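You operate a simulated robot arm through the tools that you are given. There is no shell and no other tool.

Carry out the task below with a simulated robot arm. There is one attempt and no reset: what you move stays moved.

Task
The bobbin is overwound: turn the crank winder back to 12 turns.
Fine: dial to Low, brake off and guide in first, so that the wire runs back; then park the bobbin on tray N30.

It is judged by the outcome, as a careful person would: the job done as asked, and still so three seconds after it is handed in. It fails if anything else is knocked over, pushed out of place, dropped, spilled or broken.

Robot
A 7-joint arm with a fingered hand, fixed in place. Base frame: the origin is on the floor under the middle of its stand, x ahead of it, y to its left, z up; the work surface is at about z = 780. Lengths are in mm, angles in rad, forces in N, time in s.
With the tool pointing down near the work surface it reaches from about 200 to 800 mm from the base axis. Its first joint turns from -2.897 to 2.897 rad. Payload 4.9 kg.
The tool frame sits at the grasp point between the pads (the TCP): z along the fingers, y along the line on which they close. The tips reach 32 mm beyond it. The gripper opens to 192 mm; its body begins 89 mm behind the TCP. The gripper is a hand of 3 fingers: y runs from the thumb to the fingers, the wrist lies at [0, 0, -267] in the tool frame, and closing takes about 1.5 s.
Orientation is that of the tool frame in the base frame, as a unit quaternion [w, x, y, z]. With the fingers straight down and closing along the base's y, the tool's x points along the base's -x, its y along +y and its z along -z.

Tools
- The arm moves only by the tool play_rows. Its argument "moves" is one flat list of numbers, 6 for each row, row after row: the shift along the tool's x, y, z in mm, then the turn, a rotation vector about the tool's x, y, z in rad. In form: [tx, ty, tz, rx, ry, rz, tx, ty, tz, rx, ry, rz, ...]. A call has 1 to 20 rows; each row is the pose to reach, as a shift and turn from the pose commanded when the call began, along the tool's axes at that moment. "gripper" is the finger opening in mm, from 0 to 192, set as the call begins (left out, the last holds). Each row takes 0.2 s and may step no farther than 50 mm and 0.15 rad from the row before; otherwise, or with a gripper value out of range, the whole call is refused. Where a pose cannot be reached the arm comes as near as it can. A force on the tool above 40 N (or 10 N above the force at the start of the call, whichever is more), or a blocked arm, ends the call early, and 0.2 s more pass. The fingers move at their own pace (about 153 mm/s each) and stop on an object; they squeeze with about 29 N. The grip force told is the motor's: it shows also when the fingers shut on nothing. Time passes only in rows, and 0.2 s behind the last, so rows that repeat a pose let the fingers close. It gives the time, the measured TCP pose, the force on the tool (base axes), the opening and the grip force at its end, in the units of the frame above (readings bear some noise), with the torque about the TCP (base axes, N m) and any sound that the robot's microphone picked up, and new pictures: "pictures" is both (left out), scene, wrist or none.
- Cameras (640 x 400 px; columns grow to the right, rows downward): "scene" is fixed at [402.1, -650.5, 1508.4]; the picture's right is [0.91, 0.41, 0.00], its down [0.37, -0.82, -0.43] and it looks along [-0.18, 0.40, -0.90] (base axes); focal length 322 px, centre (320, 200). "wrist" rides on the gripper at [80, -46, -113] in the tool frame; the picture's right is [0.50, 0.87, 0.00], its down [-0.67, 0.39, -0.63] and it looks along [-0.55, 0.32, 0.78] (tool axes); focal length 226 px, centre (320, 200).
- finger_targets(finger1, finger2, thumb_bend): sets how far each is bent, from 0 (flat) to 1 (curled in); at 0.3 the hand is open as for a grip, at 0.7 the pads meet at the TCP. One left out holds its place. A second passes; each finger stops where it meets its share of the squeeze, and holds until it gets a number again. A gripper value or a shape takes the hand back. It gives what a move gives, with no picture; readings hold the bend of each and the force on the fingers (four entries, about 0 where the hand has none), thumb and palm.
- preshape(shape): the hand has 3 fingers and takes this shape, open, in about a second: jaw (thumb against the fingers, like two jaws); tri (thumb and two fingers); tip (a fingertip pinch); poke (one finger out to press); point (the index stretched); flat (the hand flat); cup (the hand cupped); fist (a fist). The gripper value then closes the fingers along that shape, each until it touches; the sizes above hold for jaw. It gives what a move gives, with no picture.
- measure_at(camera, pixels): for up to 12 pixels [column, row] of the newest picture of that camera ("zoom" is the newest enlarged one), the place [x, y, z] in the base frame of the surface seen there, good to about 2 mm, but the place of the scene camera against the robot may be out by one fixed shift of up to 12 mm in any direction. The clock stands still meanwhile.
- zoom(camera, box): a new picture of the part [left, top, right, bottom] of that camera's present view, enlarged. The clock stands still meanwhile.
- job_done(): hands the job in; it is judged then, once.

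Unless the task says otherwise, let go and move clear before handing in.

The tools are called after "Emit:" as name(argument=value, ...) on one line, values as JSON. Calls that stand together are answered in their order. play_rows: Moves the arm, as the interface text tells. Its arguments: {"type":"object","properties":{"moves":{"type":"array","items":{"type":"number"}},"gripper":{"type":"number"},"pictures":{"type":"string","enum":["both","scene","wrist","none"]}},"required":["moves"]} The other tools are called the same way: preshape (shape) gives the hand a shape; finger_targets (finger1, finger2, thumb_bend) moves the fingers one by one; measure_at (camera, pixels) gives the place of the surface under pixels of a picture; zoom (camera, box) takes an enlarged picture of a part of a camera's view; job_done () hands the job in.

At the start:

```text
time_s: 0.0
ee_pos: [248.2, -352.4, 1104.8]
tcp_rot: [0.0, 0.0, 1.0, 0.0]
ft_force: [-0.2, 0.1, -0.6]
ft_torque: [0.0, -0.01, -0.01]
finger_gap: 192.1
finger_force: 0.1
shape: jaw
bend: [0.3, 0.3, 0.3]
finger forces: [0.0, 0.1, 0.1, 0.0, 0.0, 0.0]
```

scene: 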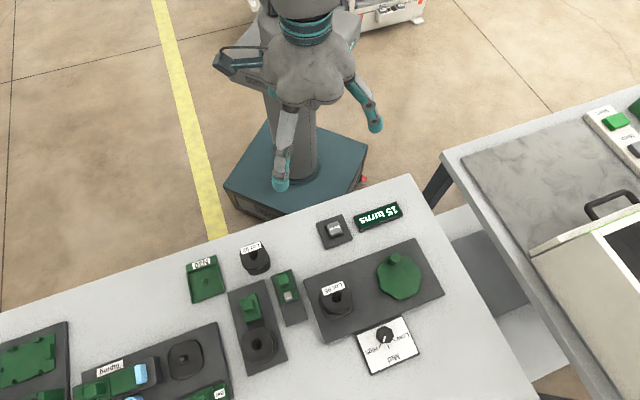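
wrist: 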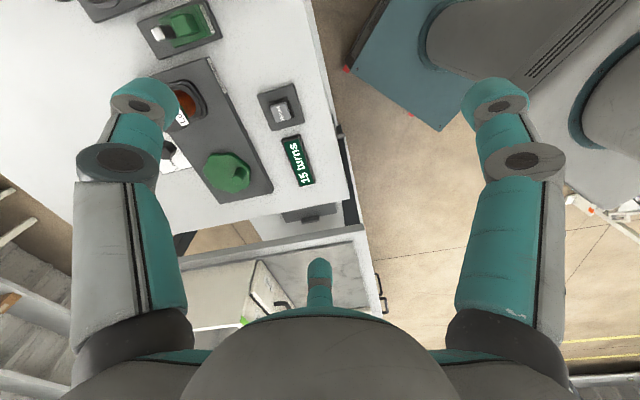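

The scene picture shows a winder base around (375,290) with the crank (400,275), a dial at (385,340), a display reading "15 turns" at (378,216), and a tray at (205,278). I'll zoom in to identify each part before moving.

Emit:
zoom(camera="scene", box=[290, 180, 450, 280])

Emit:
zoom(camera="scene", box=[300, 270, 460, 370])

Emit:
zoom(camera="scene", box=[170, 230, 330, 330])

Emit:
zoom(camera="scene", box=[0, 300, 160, 400])

Emit:
zoom(camera="scene", box=[140, 300, 300, 400])

Emit:
zoom(camera="wrist", box=[100, 0, 340, 150])

```text
4.00 times, centred on (370, 230) of scene
```

zoom: 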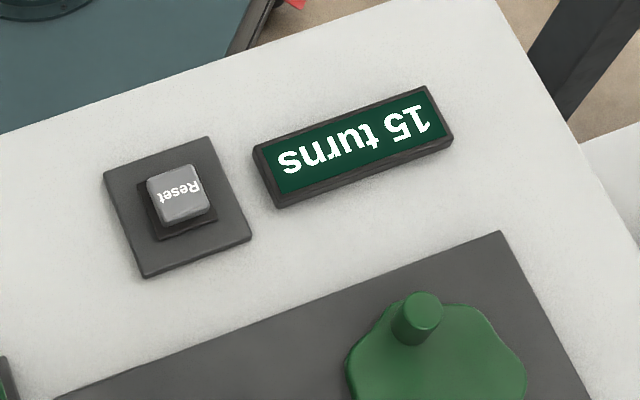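

```text
4.00 times, centred on (380, 320) of scene
```

zoom: 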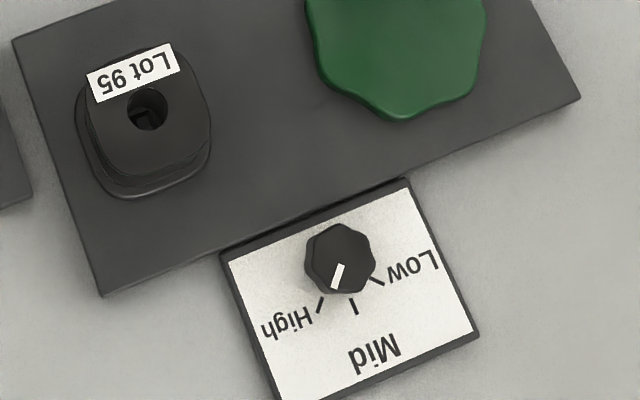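

```text
4.00 times, centred on (250, 280) of scene
```

zoom: 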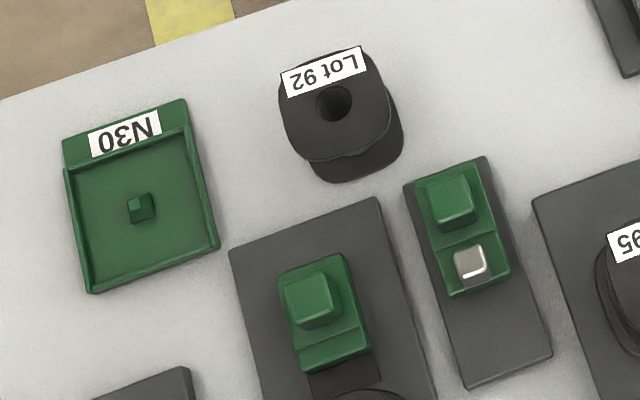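

```text
4.00 times, centred on (80, 350) of scene
```

zoom: 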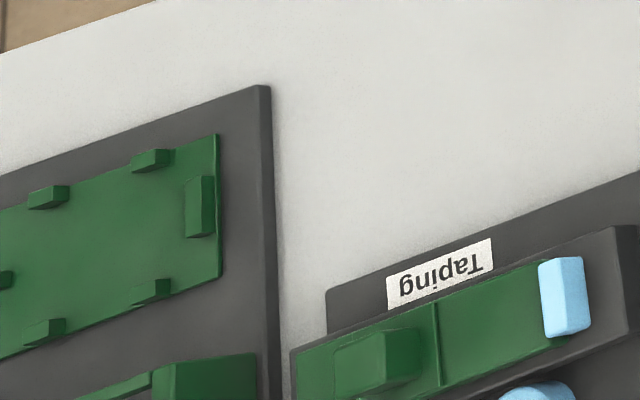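

```text
4.00 times, centred on (220, 350) of scene
```

zoom: 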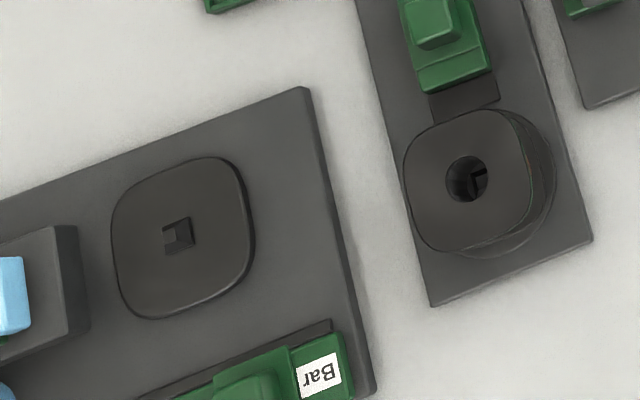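

```text
2.67 times, centred on (220, 75) of wrist
```

zoom: 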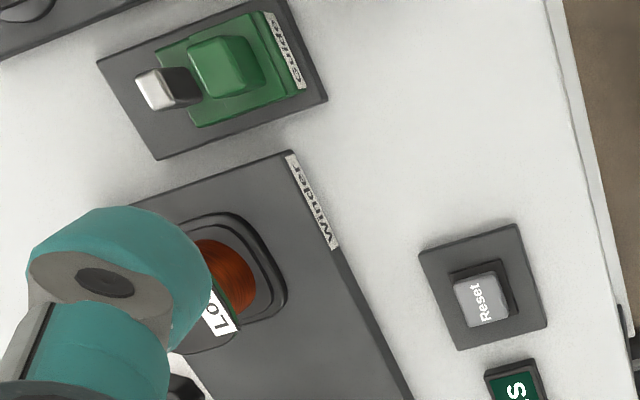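

The winder holds bobbin "Lot 95"; the "Guide" plate is at scene (290,297), a green slider with another reel at (250,305)/(258,345), tray N30 at (205,278), and "Reset" at (335,231). I'll measure these places first.

Emit:
measure_at(camera="scene", pixels=[[335, 229], [378, 216], [397, 258], [400, 283], [337, 297], [383, 336], [285, 278], [289, 296], [248, 300], [258, 345], [255, 255], [205, 283]])

Emit:
measure_at(camera="scene", pixels=[[420, 230], [304, 285], [330, 345], [445, 295], [312, 320], [300, 322], [273, 275], [232, 290], [285, 360], [249, 378], [340, 260], [222, 250]])

```text
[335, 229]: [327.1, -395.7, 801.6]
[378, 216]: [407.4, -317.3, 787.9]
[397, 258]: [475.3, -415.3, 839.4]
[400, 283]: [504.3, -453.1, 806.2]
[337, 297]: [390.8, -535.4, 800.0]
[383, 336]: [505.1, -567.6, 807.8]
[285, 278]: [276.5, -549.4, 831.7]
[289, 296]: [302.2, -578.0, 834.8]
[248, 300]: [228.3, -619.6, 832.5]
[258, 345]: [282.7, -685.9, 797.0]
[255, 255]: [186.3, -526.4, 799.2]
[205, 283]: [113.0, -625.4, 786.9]
```

```text
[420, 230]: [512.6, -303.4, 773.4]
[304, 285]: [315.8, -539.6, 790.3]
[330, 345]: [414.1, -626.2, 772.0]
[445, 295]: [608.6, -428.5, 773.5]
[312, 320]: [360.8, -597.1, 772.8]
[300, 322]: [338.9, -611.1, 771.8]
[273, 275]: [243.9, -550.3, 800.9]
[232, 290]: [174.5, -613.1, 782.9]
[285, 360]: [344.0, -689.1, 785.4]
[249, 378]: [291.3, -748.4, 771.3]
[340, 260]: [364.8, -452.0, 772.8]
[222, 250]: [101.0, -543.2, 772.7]
```

Rough positions are known and the table is turned about 40° from the base axes. I'll turn the hand 1.4 rad so the wrist camera looks over the winder from the robot side, to read the labels and the dial.

Emit:
play_rows(moves=[-2.4, 8.1, 0, 0, 0, 0.14, -4.8, 16.2, 0, 0, 0, 0.28, -7.2, 24.3, 0, 0, 0, 0.42, -9.6, 32.4, 0, 0, 0, 0.56, -12, 40.5, 0, 0, 0, 0.7, -14.4, 48.6, 0, 0, 0, 0.84, -16.8, 56.7, 0, 0, 0, 0.98, -19.2, 64.8, 0, 0, 0, 1.12, -21.6, 72.9, 0, 0, 0, 1.26, -24, 81, 0, 0, 0, 1.4])

```text
time_s: 2.2
ee_pos: [273.1, -270.4, 1104.8]
tcp_rot: [0.0, 0.645, 0.764, 0.0]
ft_force: [0.1, 0.3, 0.1]
ft_torque: [0.02, 0.02, -0.01]
finger_gap: 191.9
finger_force: 0.0
shape: jaw
bend: [0.3, 0.3, 0.3]
finger forces: [0.1, 0.0, 0.0, 0.0, 0.0, 0.1]
```

scene: 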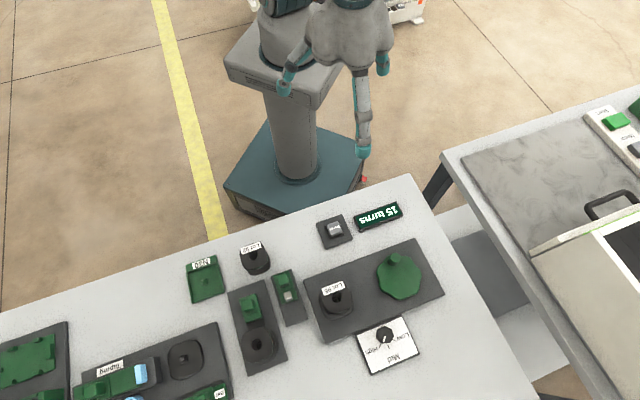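
wrist: 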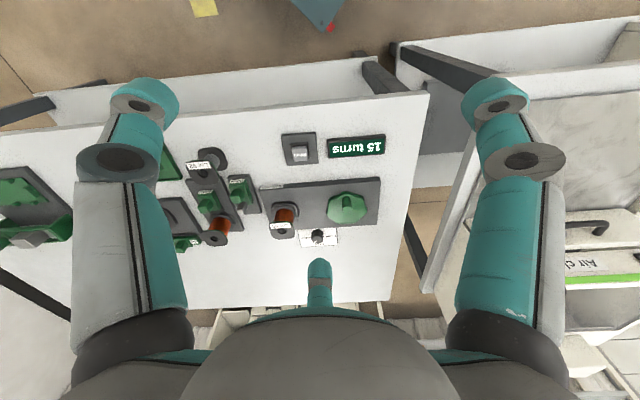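

The wrist picture now shows the whole winder upside down, with the display at (357,147), crank (346,208), bobbin (283,220), dial (317,237), guide (240,193) and another reel (215,235). I'll zoom in on them.

Emit:
zoom(camera="wrist", box=[240, 110, 400, 210])

Emit:
zoom(camera="wrist", box=[250, 170, 390, 258])

Emit:
zoom(camera="wrist", box=[150, 140, 290, 228])

Emit:
zoom(camera="wrist", box=[150, 180, 290, 268])

```text
4.00 times, centred on (320, 160) of wrist
```

zoom: 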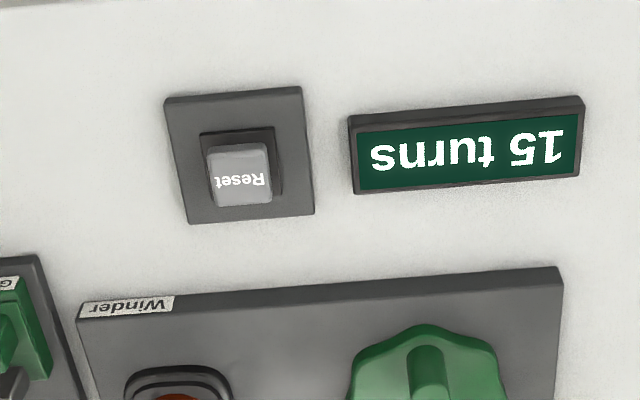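

```text
4.55 times, centred on (320, 214) of wrist
```

zoom: 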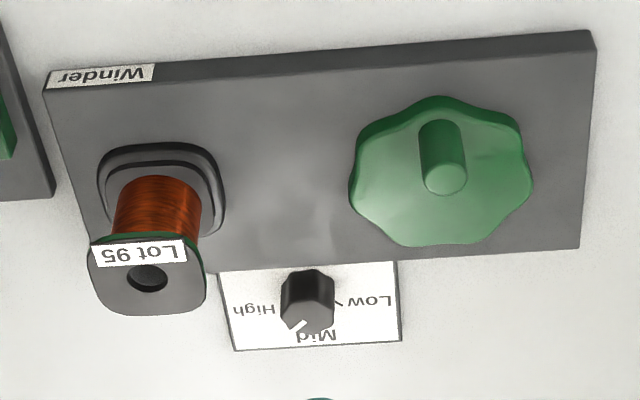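

```text
4.55 times, centred on (220, 184) of wrist
```

zoom: 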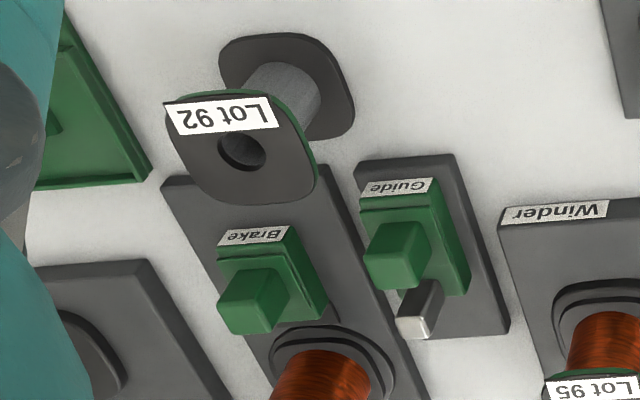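

```text
4.55 times, centred on (220, 224) of wrist
```

zoom: 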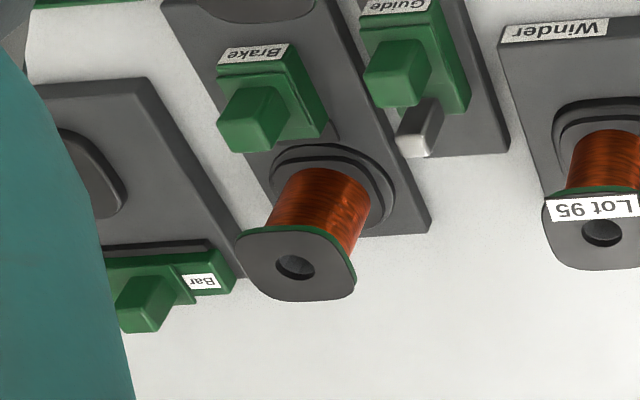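

Labels read: "Brake" slider next to the copper supply spool, "Guide" slider with a metal peg, "Winder" with Lot 95 and the crank, and the dial mark seems to point towards High. I'll measure with the wrist camera, which has no fixed shift.

Emit:
measure_at(camera="wrist", pixels=[[298, 151], [357, 147], [348, 213], [335, 215], [282, 232], [318, 240], [237, 195], [242, 208], [208, 205], [214, 240], [196, 165], [365, 215]])

Emit:
measure_at(camera="scene", pixels=[[393, 256], [331, 295], [380, 330], [286, 276], [248, 298], [250, 250]])

```text
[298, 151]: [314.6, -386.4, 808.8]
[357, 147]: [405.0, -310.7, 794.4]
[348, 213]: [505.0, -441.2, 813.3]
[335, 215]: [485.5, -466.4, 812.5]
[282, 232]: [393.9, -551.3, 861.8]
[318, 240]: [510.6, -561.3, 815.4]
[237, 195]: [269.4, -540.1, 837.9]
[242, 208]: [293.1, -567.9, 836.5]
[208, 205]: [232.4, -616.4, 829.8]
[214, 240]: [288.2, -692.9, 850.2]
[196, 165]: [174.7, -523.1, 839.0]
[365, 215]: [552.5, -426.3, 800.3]
```

```text
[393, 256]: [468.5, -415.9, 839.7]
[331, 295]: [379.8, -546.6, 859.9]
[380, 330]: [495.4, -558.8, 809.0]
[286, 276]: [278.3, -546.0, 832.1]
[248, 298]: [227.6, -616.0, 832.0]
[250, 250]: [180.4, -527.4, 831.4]
```

The wrist and scene differ by about 8 mm in height, so I'll rely on the wrist camera. Next I move the hand closer above the winder (staying over 900 mm at the tips) to read the dial at (317,237) more exactly.

Emit:
play_rows(moves=[-29, 16, 19, 0, 0, 0, -58, 32, 39, 0, 0, 0, -88, 48, 58, 0, 0, 0, -117, 65, 78, 0, 0, 0, -146, 81, 97, 0, 0, 0, -175, 97, 116, 0, 0, 0, -205, 113, 136, 0, 0, 0, -234, 129, 155, 0, 0, 0])

```text
time_s: 4.0
ee_pos: [441.9, -481.8, 948.1]
tcp_rot: [0.001, 0.644, 0.765, 0.0]
ft_force: [0.2, -0.8, 1.1]
ft_torque: [0.03, 0.02, -0.01]
finger_gap: 192.1
finger_force: 0.0
shape: jaw
bend: [0.3, 0.3, 0.3]
finger forces: [0.0, 0.1, 0.0, 0.0, 0.0, 0.0]
```

scene: 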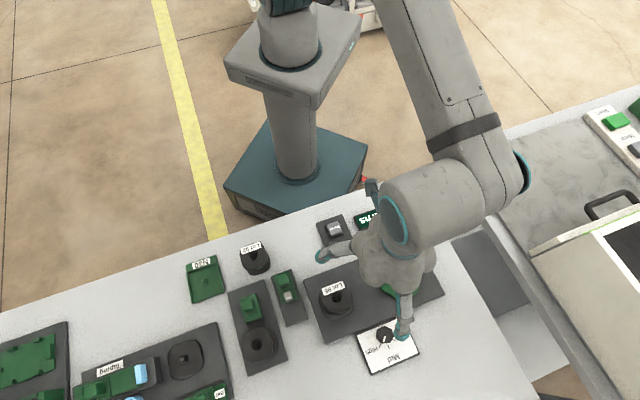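
wrist: 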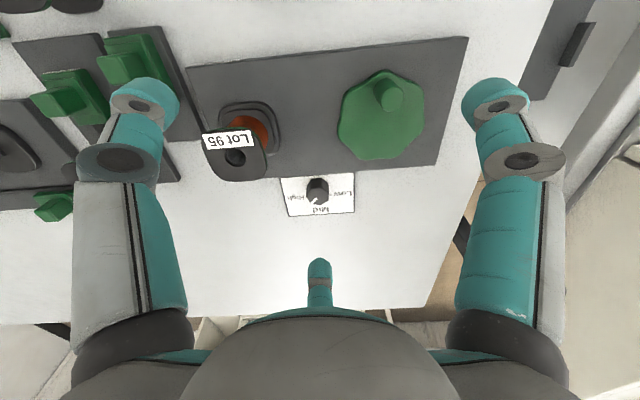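

The hand is clear at tips z≈916, and the dial is at wrist (317,192). I'll zoom in on the dial and the slider area.

Emit:
zoom(camera="wrist", box=[272, 165, 368, 225])

Emit:
zoom(camera="wrist", box=[180, 30, 480, 218])

Emit:
zoom(camera="scene", box=[352, 310, 424, 380])

Emit:
zoom(camera="scene", box=[225, 260, 321, 320])

Emit:
zoom(camera="scene", box=[300, 170, 450, 345])

```text
6.67 times, centred on (320, 195) of wrist
```

zoom: 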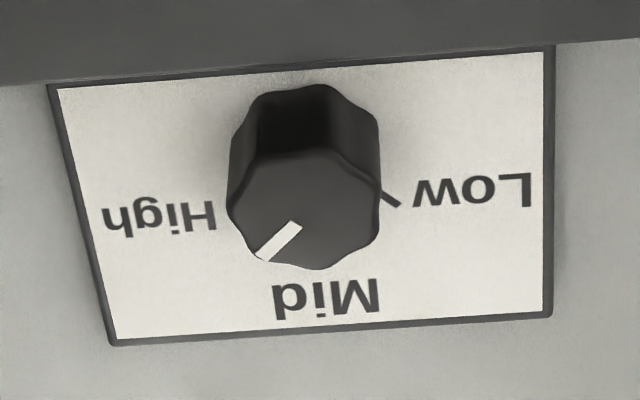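

```text
2.13 times, centred on (330, 124) of wrist
```

zoom: 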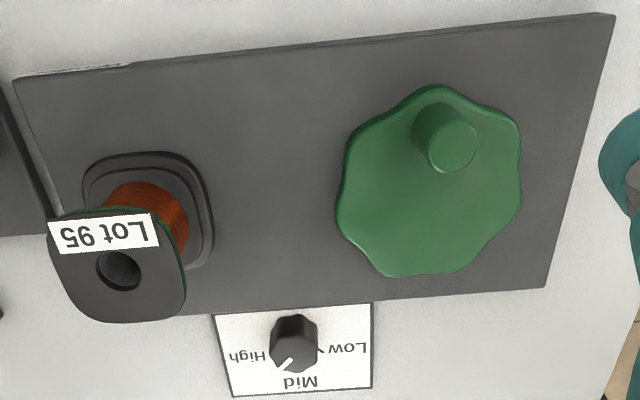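

```text
5.71 times, centred on (388, 345) of scene
```

zoom: 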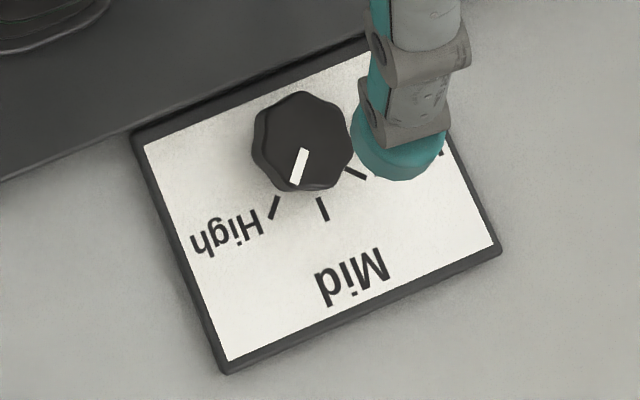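

```text
6.67 times, centred on (273, 290) of scene
```

zoom: 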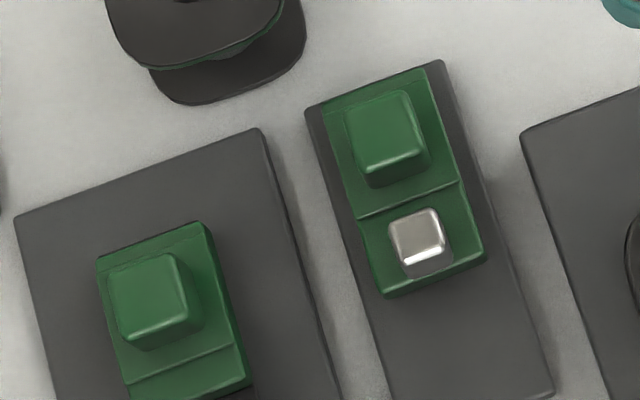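

```text
2.29 times, centred on (375, 258) of scene
```

zoom: 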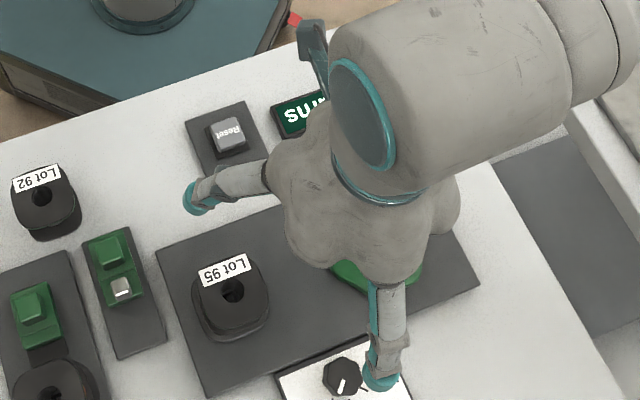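

The dial mark at zoom (296,170) points along the High tick; Low is roughly 80-90° counterclockwise seen from above. I'll measure the ticks and knob precisely.

Emit:
zoom(camera="wrist", box=[272, 165, 368, 225])

Emit:
measure_at(camera="zoom", pixels=[[305, 210], [294, 226], [264, 256], [232, 205], [376, 210], [318, 266], [305, 155], [382, 198], [398, 206], [62, 90], [545, 50], [115, 340]])

Emit:
measure_at(camera="wrist", pixels=[[382, 86], [391, 97], [387, 105], [404, 98], [375, 98], [402, 150], [354, 153], [422, 92], [338, 130], [465, 40], [437, 165], [190, 68]])

Emit:
measure_at(camera="wrist", pixels=[[235, 156], [205, 150], [240, 178], [266, 155], [232, 130], [270, 118], [222, 105], [280, 140], [118, 60], [150, 75], [50, 100], [60, 205]])

```text
6.67 times, centred on (320, 195) of wrist
```

zoom: 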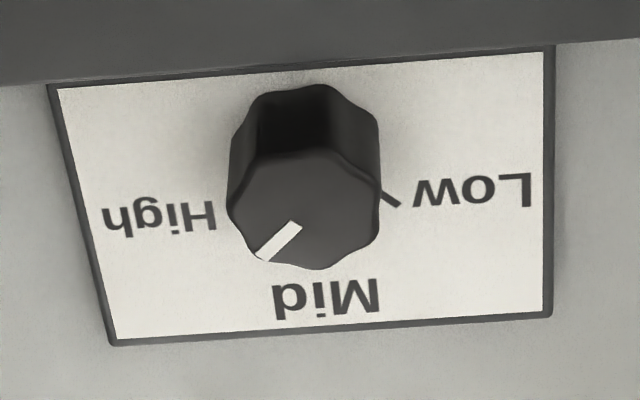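

```text
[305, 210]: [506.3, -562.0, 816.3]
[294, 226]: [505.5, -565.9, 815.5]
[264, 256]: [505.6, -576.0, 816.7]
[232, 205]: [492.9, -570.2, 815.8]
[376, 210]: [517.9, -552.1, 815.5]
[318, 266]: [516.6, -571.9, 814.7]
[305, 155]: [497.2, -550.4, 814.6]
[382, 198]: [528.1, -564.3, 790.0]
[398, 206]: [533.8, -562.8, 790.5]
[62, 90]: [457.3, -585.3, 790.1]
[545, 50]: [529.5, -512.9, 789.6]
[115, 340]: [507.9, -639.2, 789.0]
```

```text
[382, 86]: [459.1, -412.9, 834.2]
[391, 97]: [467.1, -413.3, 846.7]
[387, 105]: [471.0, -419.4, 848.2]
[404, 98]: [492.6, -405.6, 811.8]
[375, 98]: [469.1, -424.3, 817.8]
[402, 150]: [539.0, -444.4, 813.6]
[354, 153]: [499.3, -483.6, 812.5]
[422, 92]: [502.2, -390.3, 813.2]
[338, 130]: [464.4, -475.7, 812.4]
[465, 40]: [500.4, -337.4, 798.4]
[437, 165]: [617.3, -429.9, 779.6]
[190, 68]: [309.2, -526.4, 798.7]
```

```text
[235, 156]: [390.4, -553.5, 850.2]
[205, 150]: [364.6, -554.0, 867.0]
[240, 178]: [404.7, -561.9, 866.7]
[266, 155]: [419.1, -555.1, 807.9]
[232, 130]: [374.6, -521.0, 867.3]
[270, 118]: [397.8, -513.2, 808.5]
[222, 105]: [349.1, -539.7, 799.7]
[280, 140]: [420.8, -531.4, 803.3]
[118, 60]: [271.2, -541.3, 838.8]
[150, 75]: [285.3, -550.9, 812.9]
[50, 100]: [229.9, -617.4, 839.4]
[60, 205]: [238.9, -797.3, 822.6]
```

The knob centre is about (506,-561), top z 816, plate z 790; the mark points at azimuth -90° and the Low tick at about 0°, so +90° about base z is needed. I'll try the "tri" hand shape in free air to see how the fingers sit.

Emit:
preshape(shape="tri")

Emit:
play_rows(moves=[0, 0, -10, 0, 0, 0, 0, 0, -20, 0, 0, 0], gripper=60)

```text
time_s: 4.9
ee_pos: [441.7, -480.4, 947.9]
tcp_rot: [0.0, 0.644, 0.765, 0.0]
ft_force: [0.2, 0.4, 0.3]
ft_torque: [-0.01, 0.01, 0.02]
finger_gap: 191.8
finger_force: 0.0
shape: tri
bend: [0.3, 0.3, 0.3]
finger forces: [0.0, 0.1, 0.0, 0.0, 0.1, 0.0]
```

```text
time_s: 5.5
ee_pos: [440.2, -479.4, 969.5]
tcp_rot: [0.0, 0.644, 0.765, 0.0]
ft_force: [-0.1, 0.4, -0.5]
ft_torque: [0.0, 0.02, 0.02]
finger_gap: 60.1
finger_force: 0.0
shape: tri
bend: [0.47, 0.47, 0.7]
finger forces: [0.0, 0.0, 0.1, 0.0, 0.0, 0.0]
```

scene: 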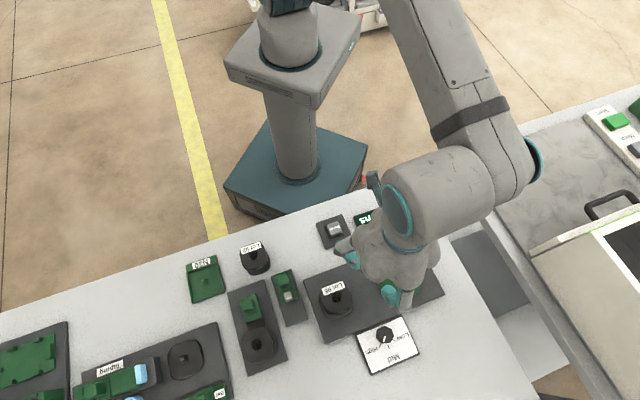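
wrist: 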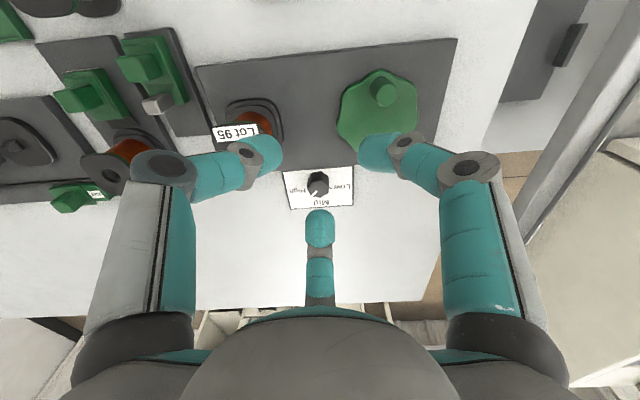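

The tri shape brings three fingers symmetrically around the tool axis (wrist tips at (270,152), (372,152), (320,215)). I'll measure the fingertips to know how they sit relative to the TCP.

Emit:
measure_at(camera="wrist", pixels=[[278, 152], [262, 150], [245, 160], [366, 150], [380, 150], [400, 155], [320, 212], [320, 225], [320, 240], [320, 255]])

Emit:
zoom(camera="wrist", box=[200, 110, 440, 260])

Emit:
zoom(camera="scene", box=[310, 170, 470, 330])

```text
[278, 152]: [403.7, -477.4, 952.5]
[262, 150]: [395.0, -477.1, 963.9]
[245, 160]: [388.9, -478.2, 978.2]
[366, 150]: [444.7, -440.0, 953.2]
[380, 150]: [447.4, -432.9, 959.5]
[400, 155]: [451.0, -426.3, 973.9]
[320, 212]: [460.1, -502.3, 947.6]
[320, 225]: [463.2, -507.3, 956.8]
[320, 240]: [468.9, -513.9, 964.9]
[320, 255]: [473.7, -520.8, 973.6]
```

```text
2.67 times, centred on (320, 185) of wrist
```

zoom: 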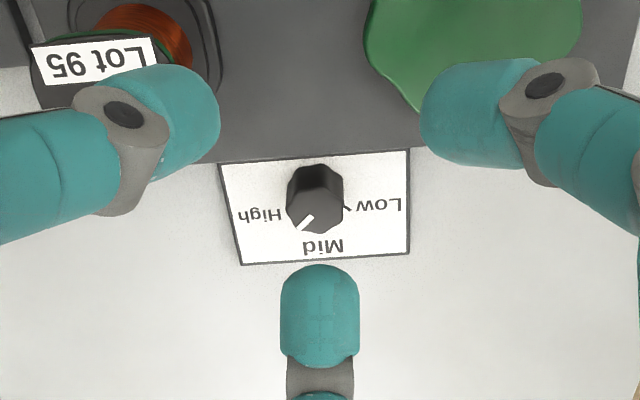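

```text
2.50 times, centred on (390, 250) of scene
```

zoom: 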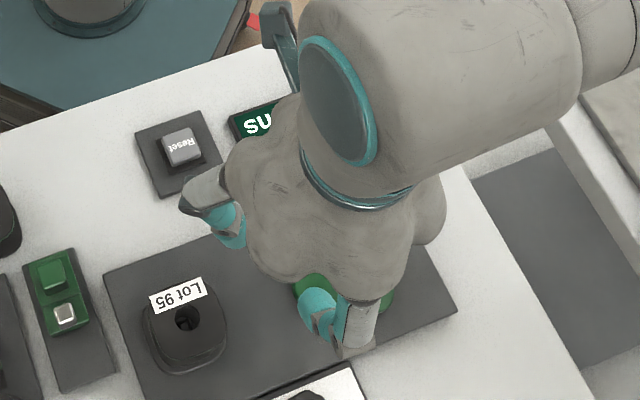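

Tips sit about 30 mm from the axis at opening 60. Now I'll measure the outer knuckles to know how much room the hand needs near the bobbin and crank.

Emit:
measure_at(camera="wrist", pixels=[[225, 170], [190, 175], [165, 165], [140, 190], [120, 260], [440, 170], [470, 165], [495, 195], [515, 260], [320, 270], [320, 290], [320, 300]])

Emit:
play_rows(moves=[0, 0, 0, 0, 0, 0, 0, 0, 0, 0, 0, 0], gripper=28)

```text
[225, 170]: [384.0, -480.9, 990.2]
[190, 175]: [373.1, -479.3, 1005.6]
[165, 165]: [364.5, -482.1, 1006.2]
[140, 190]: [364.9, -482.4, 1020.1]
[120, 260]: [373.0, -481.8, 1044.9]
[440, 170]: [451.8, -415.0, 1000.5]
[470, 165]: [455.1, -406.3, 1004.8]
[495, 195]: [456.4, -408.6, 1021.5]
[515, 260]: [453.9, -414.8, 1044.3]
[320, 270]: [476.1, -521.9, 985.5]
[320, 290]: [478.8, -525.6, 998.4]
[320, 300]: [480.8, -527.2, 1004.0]
```

```text
time_s: 6.1
ee_pos: [440.3, -480.6, 968.7]
tcp_rot: [0.001, 0.645, 0.765, 0.0]
ft_force: [0.1, 0.3, 0.1]
ft_torque: [-0.03, -0.01, 0.0]
finger_gap: 28.2
finger_force: 0.0
shape: tri
bend: [0.76, 0.76, 0.7]
finger forces: [0.0, 0.0, 0.0, 0.1, 0.1, 0.0]
```

scene: 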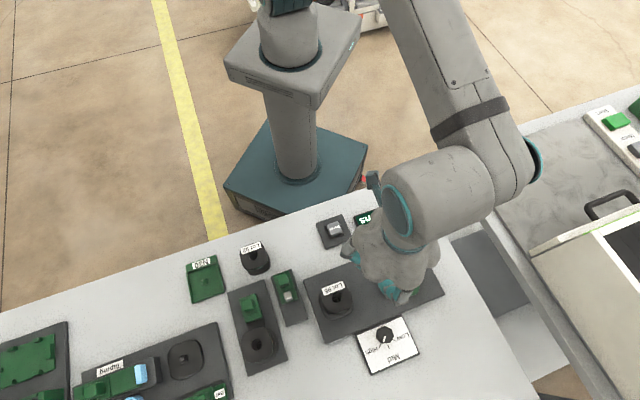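
wrist: 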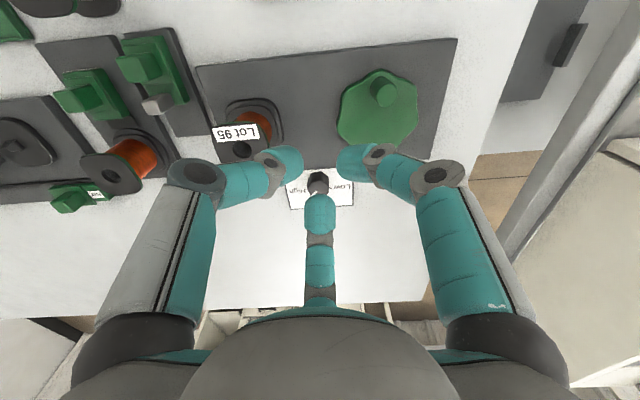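

At opening 28 the tips almost meet around the axis (wrist (292,160), (348,160), (320,210)). I'll measure them there to plan the grip height on the knob.

Emit:
measure_at(camera="wrist", pixels=[[298, 155], [290, 155], [268, 160], [345, 155], [352, 155], [375, 160], [320, 197], [320, 205], [320, 215], [320, 235], [200, 175], [435, 175]])

Emit:
zoom(camera="wrist", box=[240, 125, 400, 225])

```text
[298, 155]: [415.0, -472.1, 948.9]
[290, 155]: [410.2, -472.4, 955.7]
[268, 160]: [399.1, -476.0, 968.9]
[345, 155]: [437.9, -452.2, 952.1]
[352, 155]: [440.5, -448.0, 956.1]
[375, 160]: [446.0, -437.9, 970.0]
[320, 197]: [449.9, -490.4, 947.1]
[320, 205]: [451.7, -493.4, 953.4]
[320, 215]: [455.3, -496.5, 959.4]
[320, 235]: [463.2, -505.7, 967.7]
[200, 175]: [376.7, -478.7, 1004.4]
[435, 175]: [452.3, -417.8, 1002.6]
```

```text
4.00 times, centred on (320, 175) of wrist
```

zoom: 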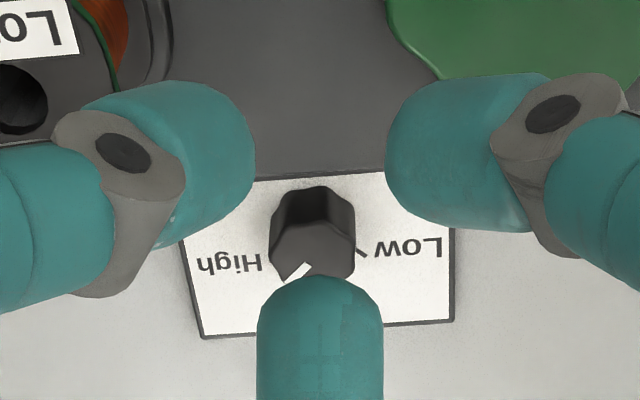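

Tips reach about 22–30 mm below the TCP. With the present yaw the fingers straddle the knob well, so I'll open to 70, move over the knob at (506,-561) and stop at z≈880 to check alignment.

Emit:
play_rows(moves=[-30, 17, 0, 0, 0, 0, -60, 34, 0, 0, 0, 0, -90.3, 51.2, 0, 0, 0, 0, -90.3, 51.2, 35, 0, 0, 0, -90.3, 51.2, 70, 0, 0, 0, -90.3, 51.2, 88, 0, 0, 0, -90.3, 51.2, 88, 0, 0, 0], gripper=70)

```text
time_s: 7.7
ee_pos: [506.7, -559.4, 879.8]
tcp_rot: [0.0, 0.644, 0.765, 0.0]
ft_force: [0.5, 0.2, -0.8]
ft_torque: [-0.02, -0.02, 0.0]
finger_gap: 69.8
finger_force: 0.1
shape: tri
bend: [0.44, 0.44, 0.7]
finger forces: [0.0, 0.1, 0.1, 0.0, 0.0, 0.0]
```

scene: 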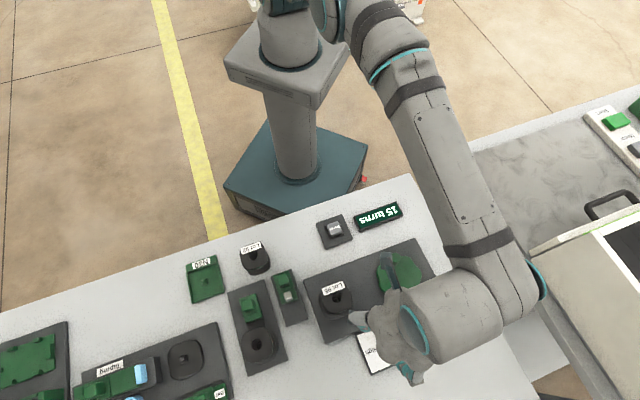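
wrist: 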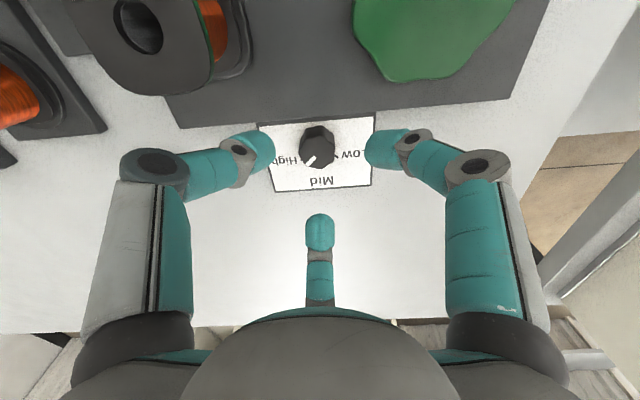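

The knob appears at wrist (317,147), between the three fingers. I'll re-measure its top from this closer view before going down.

Emit:
zoom(camera="wrist", box=[264, 110, 376, 180])

Emit:
measure_at(camera="wrist", pixels=[[302, 150], [334, 150], [318, 167], [318, 137], [311, 161], [318, 150], [140, 70], [160, 20], [195, 45], [110, 30], [365, 40], [425, 80]])

```text
5.71 times, centred on (320, 145) of wrist
```

zoom: 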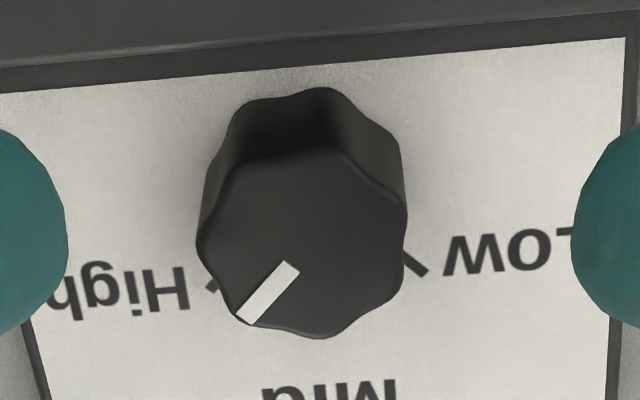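

```text
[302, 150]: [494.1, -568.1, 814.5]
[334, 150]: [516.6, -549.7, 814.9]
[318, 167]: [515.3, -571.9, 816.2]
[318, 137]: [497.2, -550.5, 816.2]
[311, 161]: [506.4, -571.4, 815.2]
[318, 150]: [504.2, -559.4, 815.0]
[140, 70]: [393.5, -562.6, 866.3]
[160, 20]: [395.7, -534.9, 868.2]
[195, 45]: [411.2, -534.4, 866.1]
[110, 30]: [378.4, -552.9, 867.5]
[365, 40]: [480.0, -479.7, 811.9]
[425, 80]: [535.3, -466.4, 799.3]
```

The knob's centre is about (506,-560), within 1 mm of the TCP. I'll lower 47 mm to z≈833 and close on it.

Emit:
play_rows(moves=[0, 0, 16, 0, 0, 0, 0, 0, 32, 0, 0, 0, 0, 0, 40, 0, 0, 0, 0, 0, 47, 0, 0, 0, 0, 0, 47, 0, 0, 0])

Emit:
play_rows(moves=[0, 0, 0, 0, 0, 0, 0, 0, 0, 0, 0, 0, 0, 0, 0, 0, 0, 0, 0, 0, 0, 0, 0, 0], gripper=15)

```text
time_s: 8.9
ee_pos: [506.1, -559.8, 833.6]
tcp_rot: [0.0, 0.644, 0.765, 0.0]
ft_force: [-0.2, 0.4, -0.3]
ft_torque: [0.0, 0.01, 0.01]
finger_gap: 69.8
finger_force: 0.1
shape: tri
bend: [0.44, 0.44, 0.7]
finger forces: [0.1, 0.1, 0.0, 0.0, 0.1, 0.0]
```

scene: 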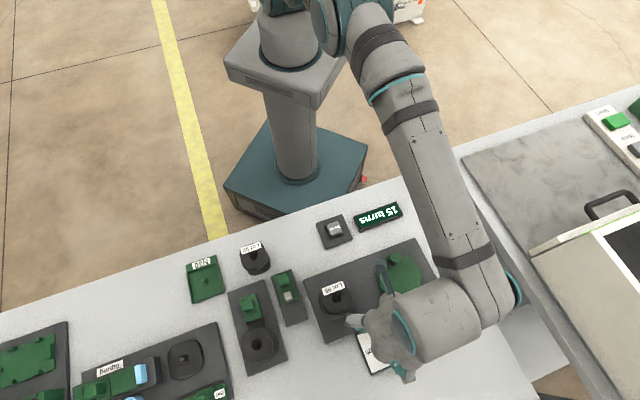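
wrist: 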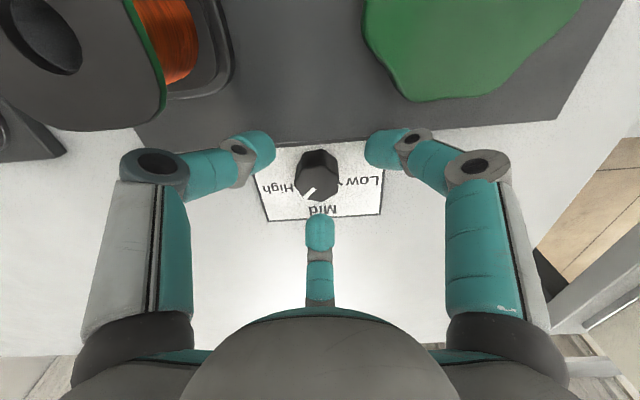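

```text
time_s: 9.9
ee_pos: [506.4, -560.1, 833.3]
tcp_rot: [0.001, 0.644, 0.765, 0.0]
ft_force: [-0.7, -3.7, -2.9]
ft_torque: [-0.11, 0.05, 0.04]
finger_gap: 25.1
finger_force: 28.8
shape: tri
bend: [0.75, 0.75, 0.7]
finger forces: [24.2, 26.0, 0.1, 0.1, 27.1, 0.0]
```

scene: 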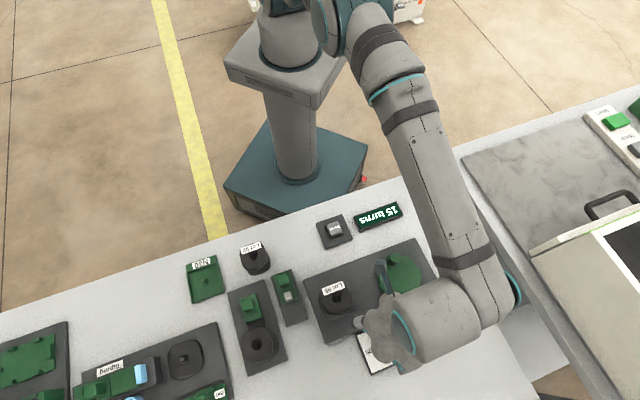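
wrist: 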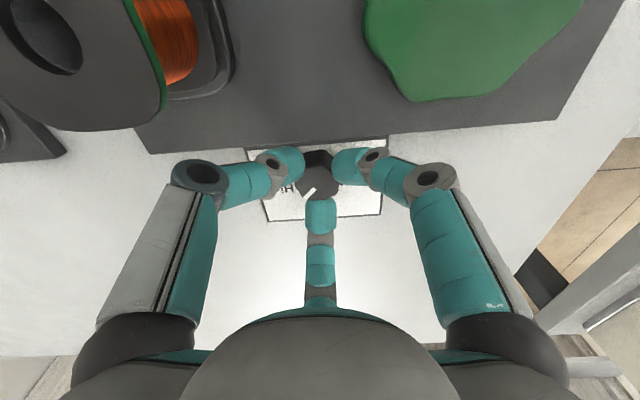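

All three fingers hold the knob (24–27 N). I'll turn the hand by -0.79 rad about tool z (counterclockwise from above) as a first half and look.

Emit:
play_rows(moves=[0, 0, 0, 0, 0, -0.1, 0, 0, 0, 0, 0, -0.2, 0, 0, 0, 0, 0, -0.3, 0, 0, 0, 0, 0, -0.4, 0, 0, 0, 0, 0, -0.5, 0, 0, 0, 0, 0, -0.6, 0, 0, 0, 0, 0, -0.7, 0, 0, 0, 0, 0, -0.785])

```text
time_s: 11.7
ee_pos: [505.7, -560.2, 835.1]
tcp_rot: [-0.001, 0.302, 0.953, 0.001]
ft_force: [-8.6, -4.5, -12.8]
ft_torque: [-0.17, 0.27, -0.02]
finger_gap: 24.6
finger_force: 28.3
shape: tri
bend: [0.75, 0.75, 0.7]
finger forces: [24.1, 23.7, 0.0, 0.0, 32.1, 0.0]
```

scene: 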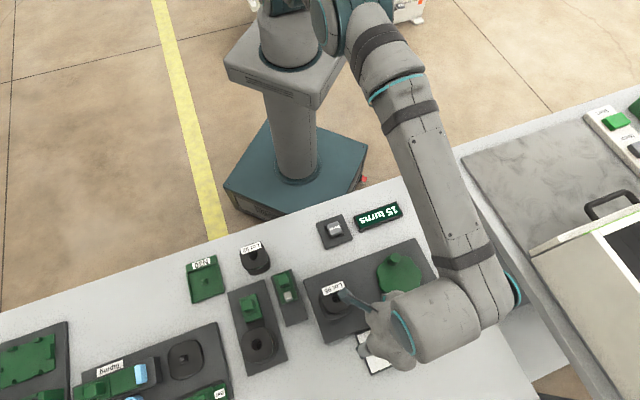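
wrist: 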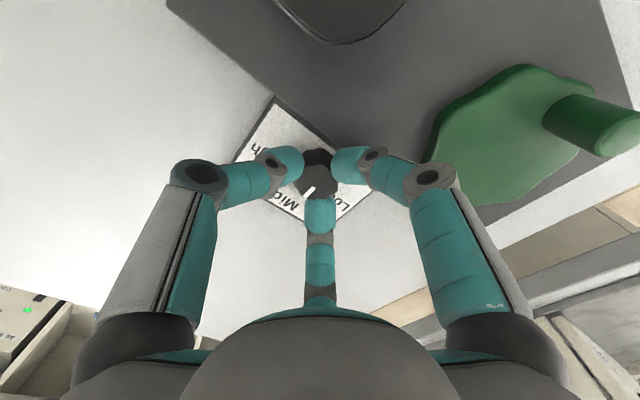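

The knob follows the hand (mark still at wrist (309,193) between fingers). I'll continue the remaining -0.79 rad.

Emit:
play_rows(moves=[0, 0, 0, 0, 0, -0.1, 0, 0, 0, 0, 0, -0.2, 0, 0, 0, 0, 0, -0.3, 0, 0, 0, 0, 0, -0.4, 0, 0, 0, 0, 0, -0.5, 0, 0, 0, 0, 0, -0.6, 0, 0, 0, 0, 0, -0.7, 0, 0, 0, 0, 0, -0.785, 0, 0, 0, 0, 0, -0.785])

Emit:
zoom(camera="wrist", box=[240, 120, 400, 220])

```text
time_s: 13.7
ee_pos: [505.2, -562.0, 834.8]
tcp_rot: [-0.001, -0.085, 0.996, 0.001]
ft_force: [-17.9, -12.3, -14.6]
ft_torque: [-0.44, 0.5, -0.31]
finger_gap: 24.1
finger_force: 28.9
shape: tri
bend: [0.75, 0.75, 0.7]
finger forces: [26.3, 22.3, 0.0, 0.0, 31.5, 0.0]
```

scene: 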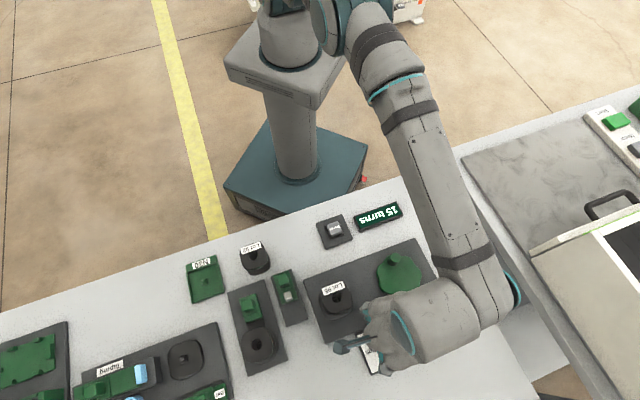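
wrist: 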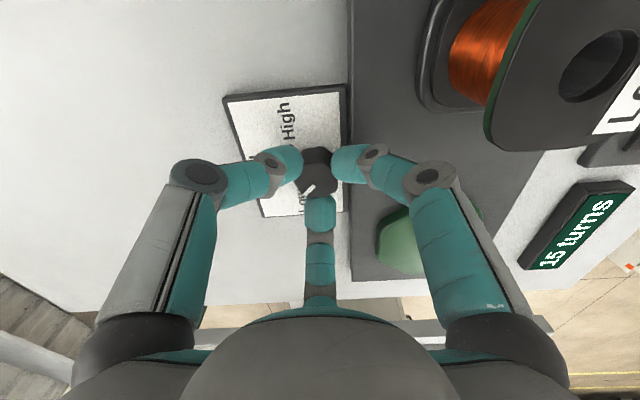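

```text
4.00 times, centred on (320, 170) of wrist
```

zoom: 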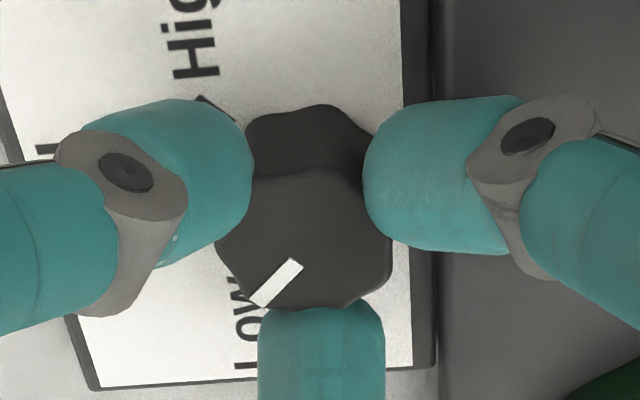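

The mark at zoom (275,283) now points to "Low". I'll open the fingers to 70 and rise to check that it stays.

Emit:
play_rows(moves=[0, 0, 0, 0, 0, 0, 0, 0, 0, 0, 0, 0, 0, 0, -20, 0, 0, 0, 0, 0, -45, 0, 0, 0, 0, 0, -70, 0, 0, 0], gripper=70)

Emit:
zoom(camera="wrist", box=[240, 90, 400, 190])

Emit:
zoom(camera="scene", box=[320, 180, 440, 260])

```text
time_s: 14.9
ee_pos: [507.2, -560.5, 906.4]
tcp_rot: [0.0, -0.085, 0.996, 0.0]
ft_force: [0.7, 0.2, -1.0]
ft_torque: [-0.01, -0.03, 0.03]
finger_gap: 69.9
finger_force: 0.1
shape: tri
bend: [0.44, 0.44, 0.7]
finger forces: [0.0, 0.1, 0.0, 0.0, 0.1, 0.0]
```

scene: 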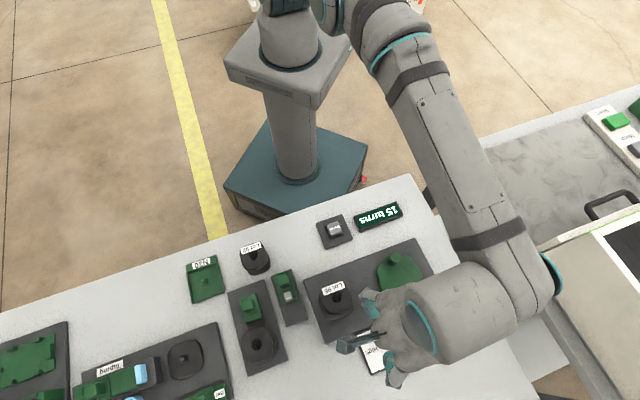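
wrist: 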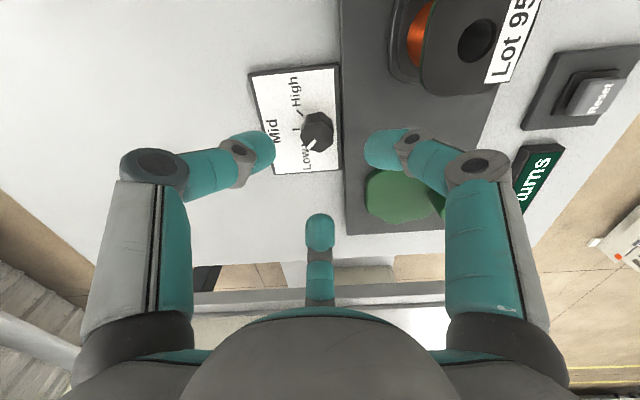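

```text
4.00 times, centred on (320, 140) of wrist
```

zoom: 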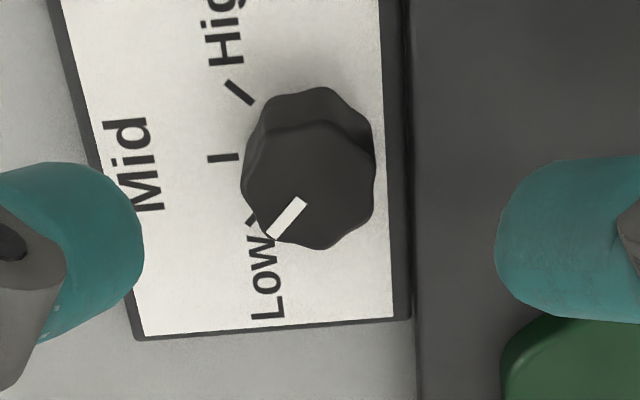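

```text
5.00 times, centred on (380, 220) of scene
```

zoom: 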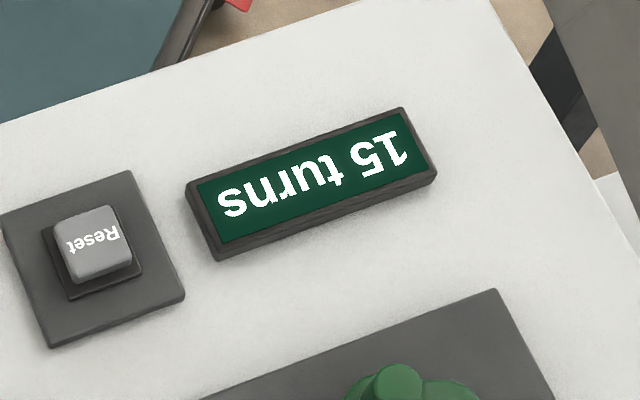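

The mark stayed pointing toward Low. I'll measure the mark's ends and ticks to verify the angle.

Emit:
measure_at(camera="wrist", pixels=[[308.5, 148], [315, 141], [303, 144.3], [295.7, 129.3], [299.5, 113], [302, 136], [333, 134], [318, 152], [317, 121]])

```text
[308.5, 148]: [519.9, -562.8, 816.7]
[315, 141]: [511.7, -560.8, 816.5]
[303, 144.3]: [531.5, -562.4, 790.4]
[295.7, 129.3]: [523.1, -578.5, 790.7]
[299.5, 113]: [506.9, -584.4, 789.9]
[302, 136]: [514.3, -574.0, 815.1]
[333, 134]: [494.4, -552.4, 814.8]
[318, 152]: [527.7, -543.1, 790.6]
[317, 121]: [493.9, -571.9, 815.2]
```

The mark tip lies at roughly -5 to -10° versus Low's tick at -5°, so it is at Low within measuring noise; I'll check again from the scene camera once the arm is away. Now I rise and move over to view the brake and guide.

Emit:
play_rows(moves=[0, 0, -30, 0, 0, 0, 20, -3, -50, 0, 0, 0, 64, -9, -50, 0, 0, 0, 108, -15, -50, 0, 0, 0, 152, -22, -50, 0, 0, 0, 196, -28, -50, 0, 0, 0, 240, -34, -50, 0, 0, 0, 284, -41, -50, 0, 0, 0, 310, -45, -50, 0, 0, 0, 330, -47.5, -50, 0, 0, 0])

Emit:
zoom(camera="scene", box=[352, 310, 424, 380])

```text
time_s: 17.1
ee_pos: [189.0, -664.2, 956.5]
tcp_rot: [0.001, -0.086, 0.996, 0.0]
ft_force: [-0.7, 0.3, -0.2]
ft_torque: [0.02, 0.0, 0.03]
finger_gap: 70.0
finger_force: 0.1
shape: tri
bend: [0.44, 0.44, 0.7]
finger forces: [0.1, 0.0, 0.0, 0.0, 0.0, 0.1]
```

scene: 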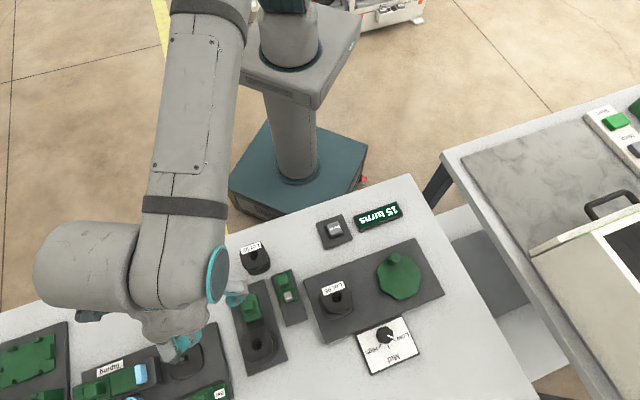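
wrist: 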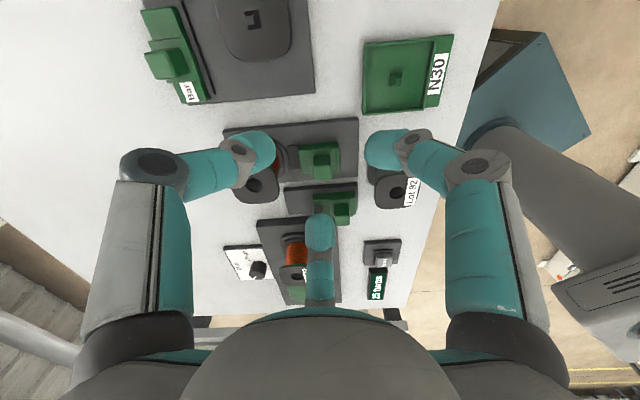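

```text
5.71 times, centred on (388, 345) of scene
```

zoom: 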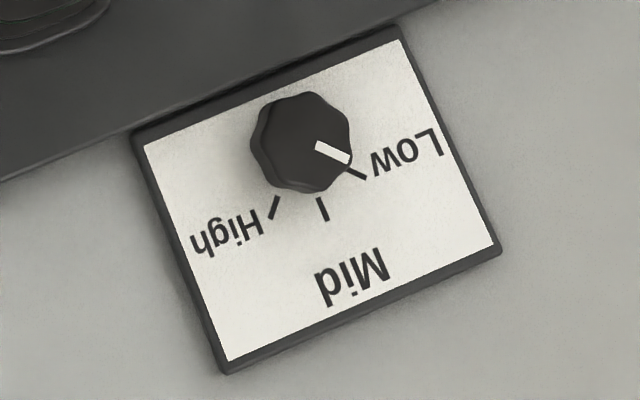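

From the scene zoom the dial mark (333,152) lines up with the Low tick (356,173). Now I look at the brake and guide sliders from both cameras.

Emit:
zoom(camera="wrist", box=[230, 100, 390, 230])

Emit:
zoom(camera="scene", box=[225, 260, 321, 380])

```text
3.08 times, centred on (310, 165) of wrist
```

zoom: 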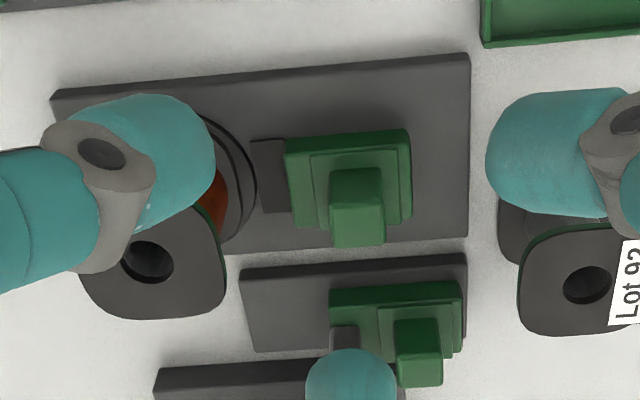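

```text
3.33 times, centred on (273, 320) of scene
```

zoom: 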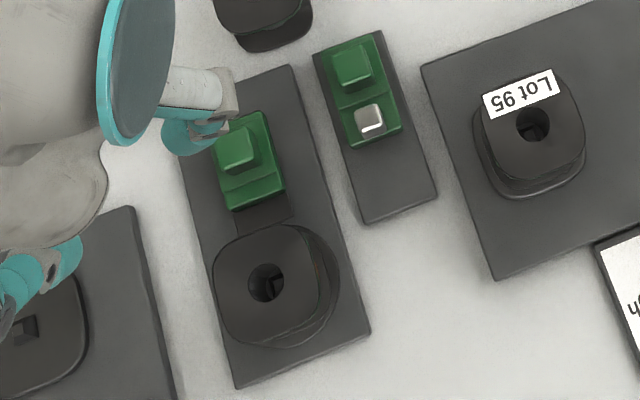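

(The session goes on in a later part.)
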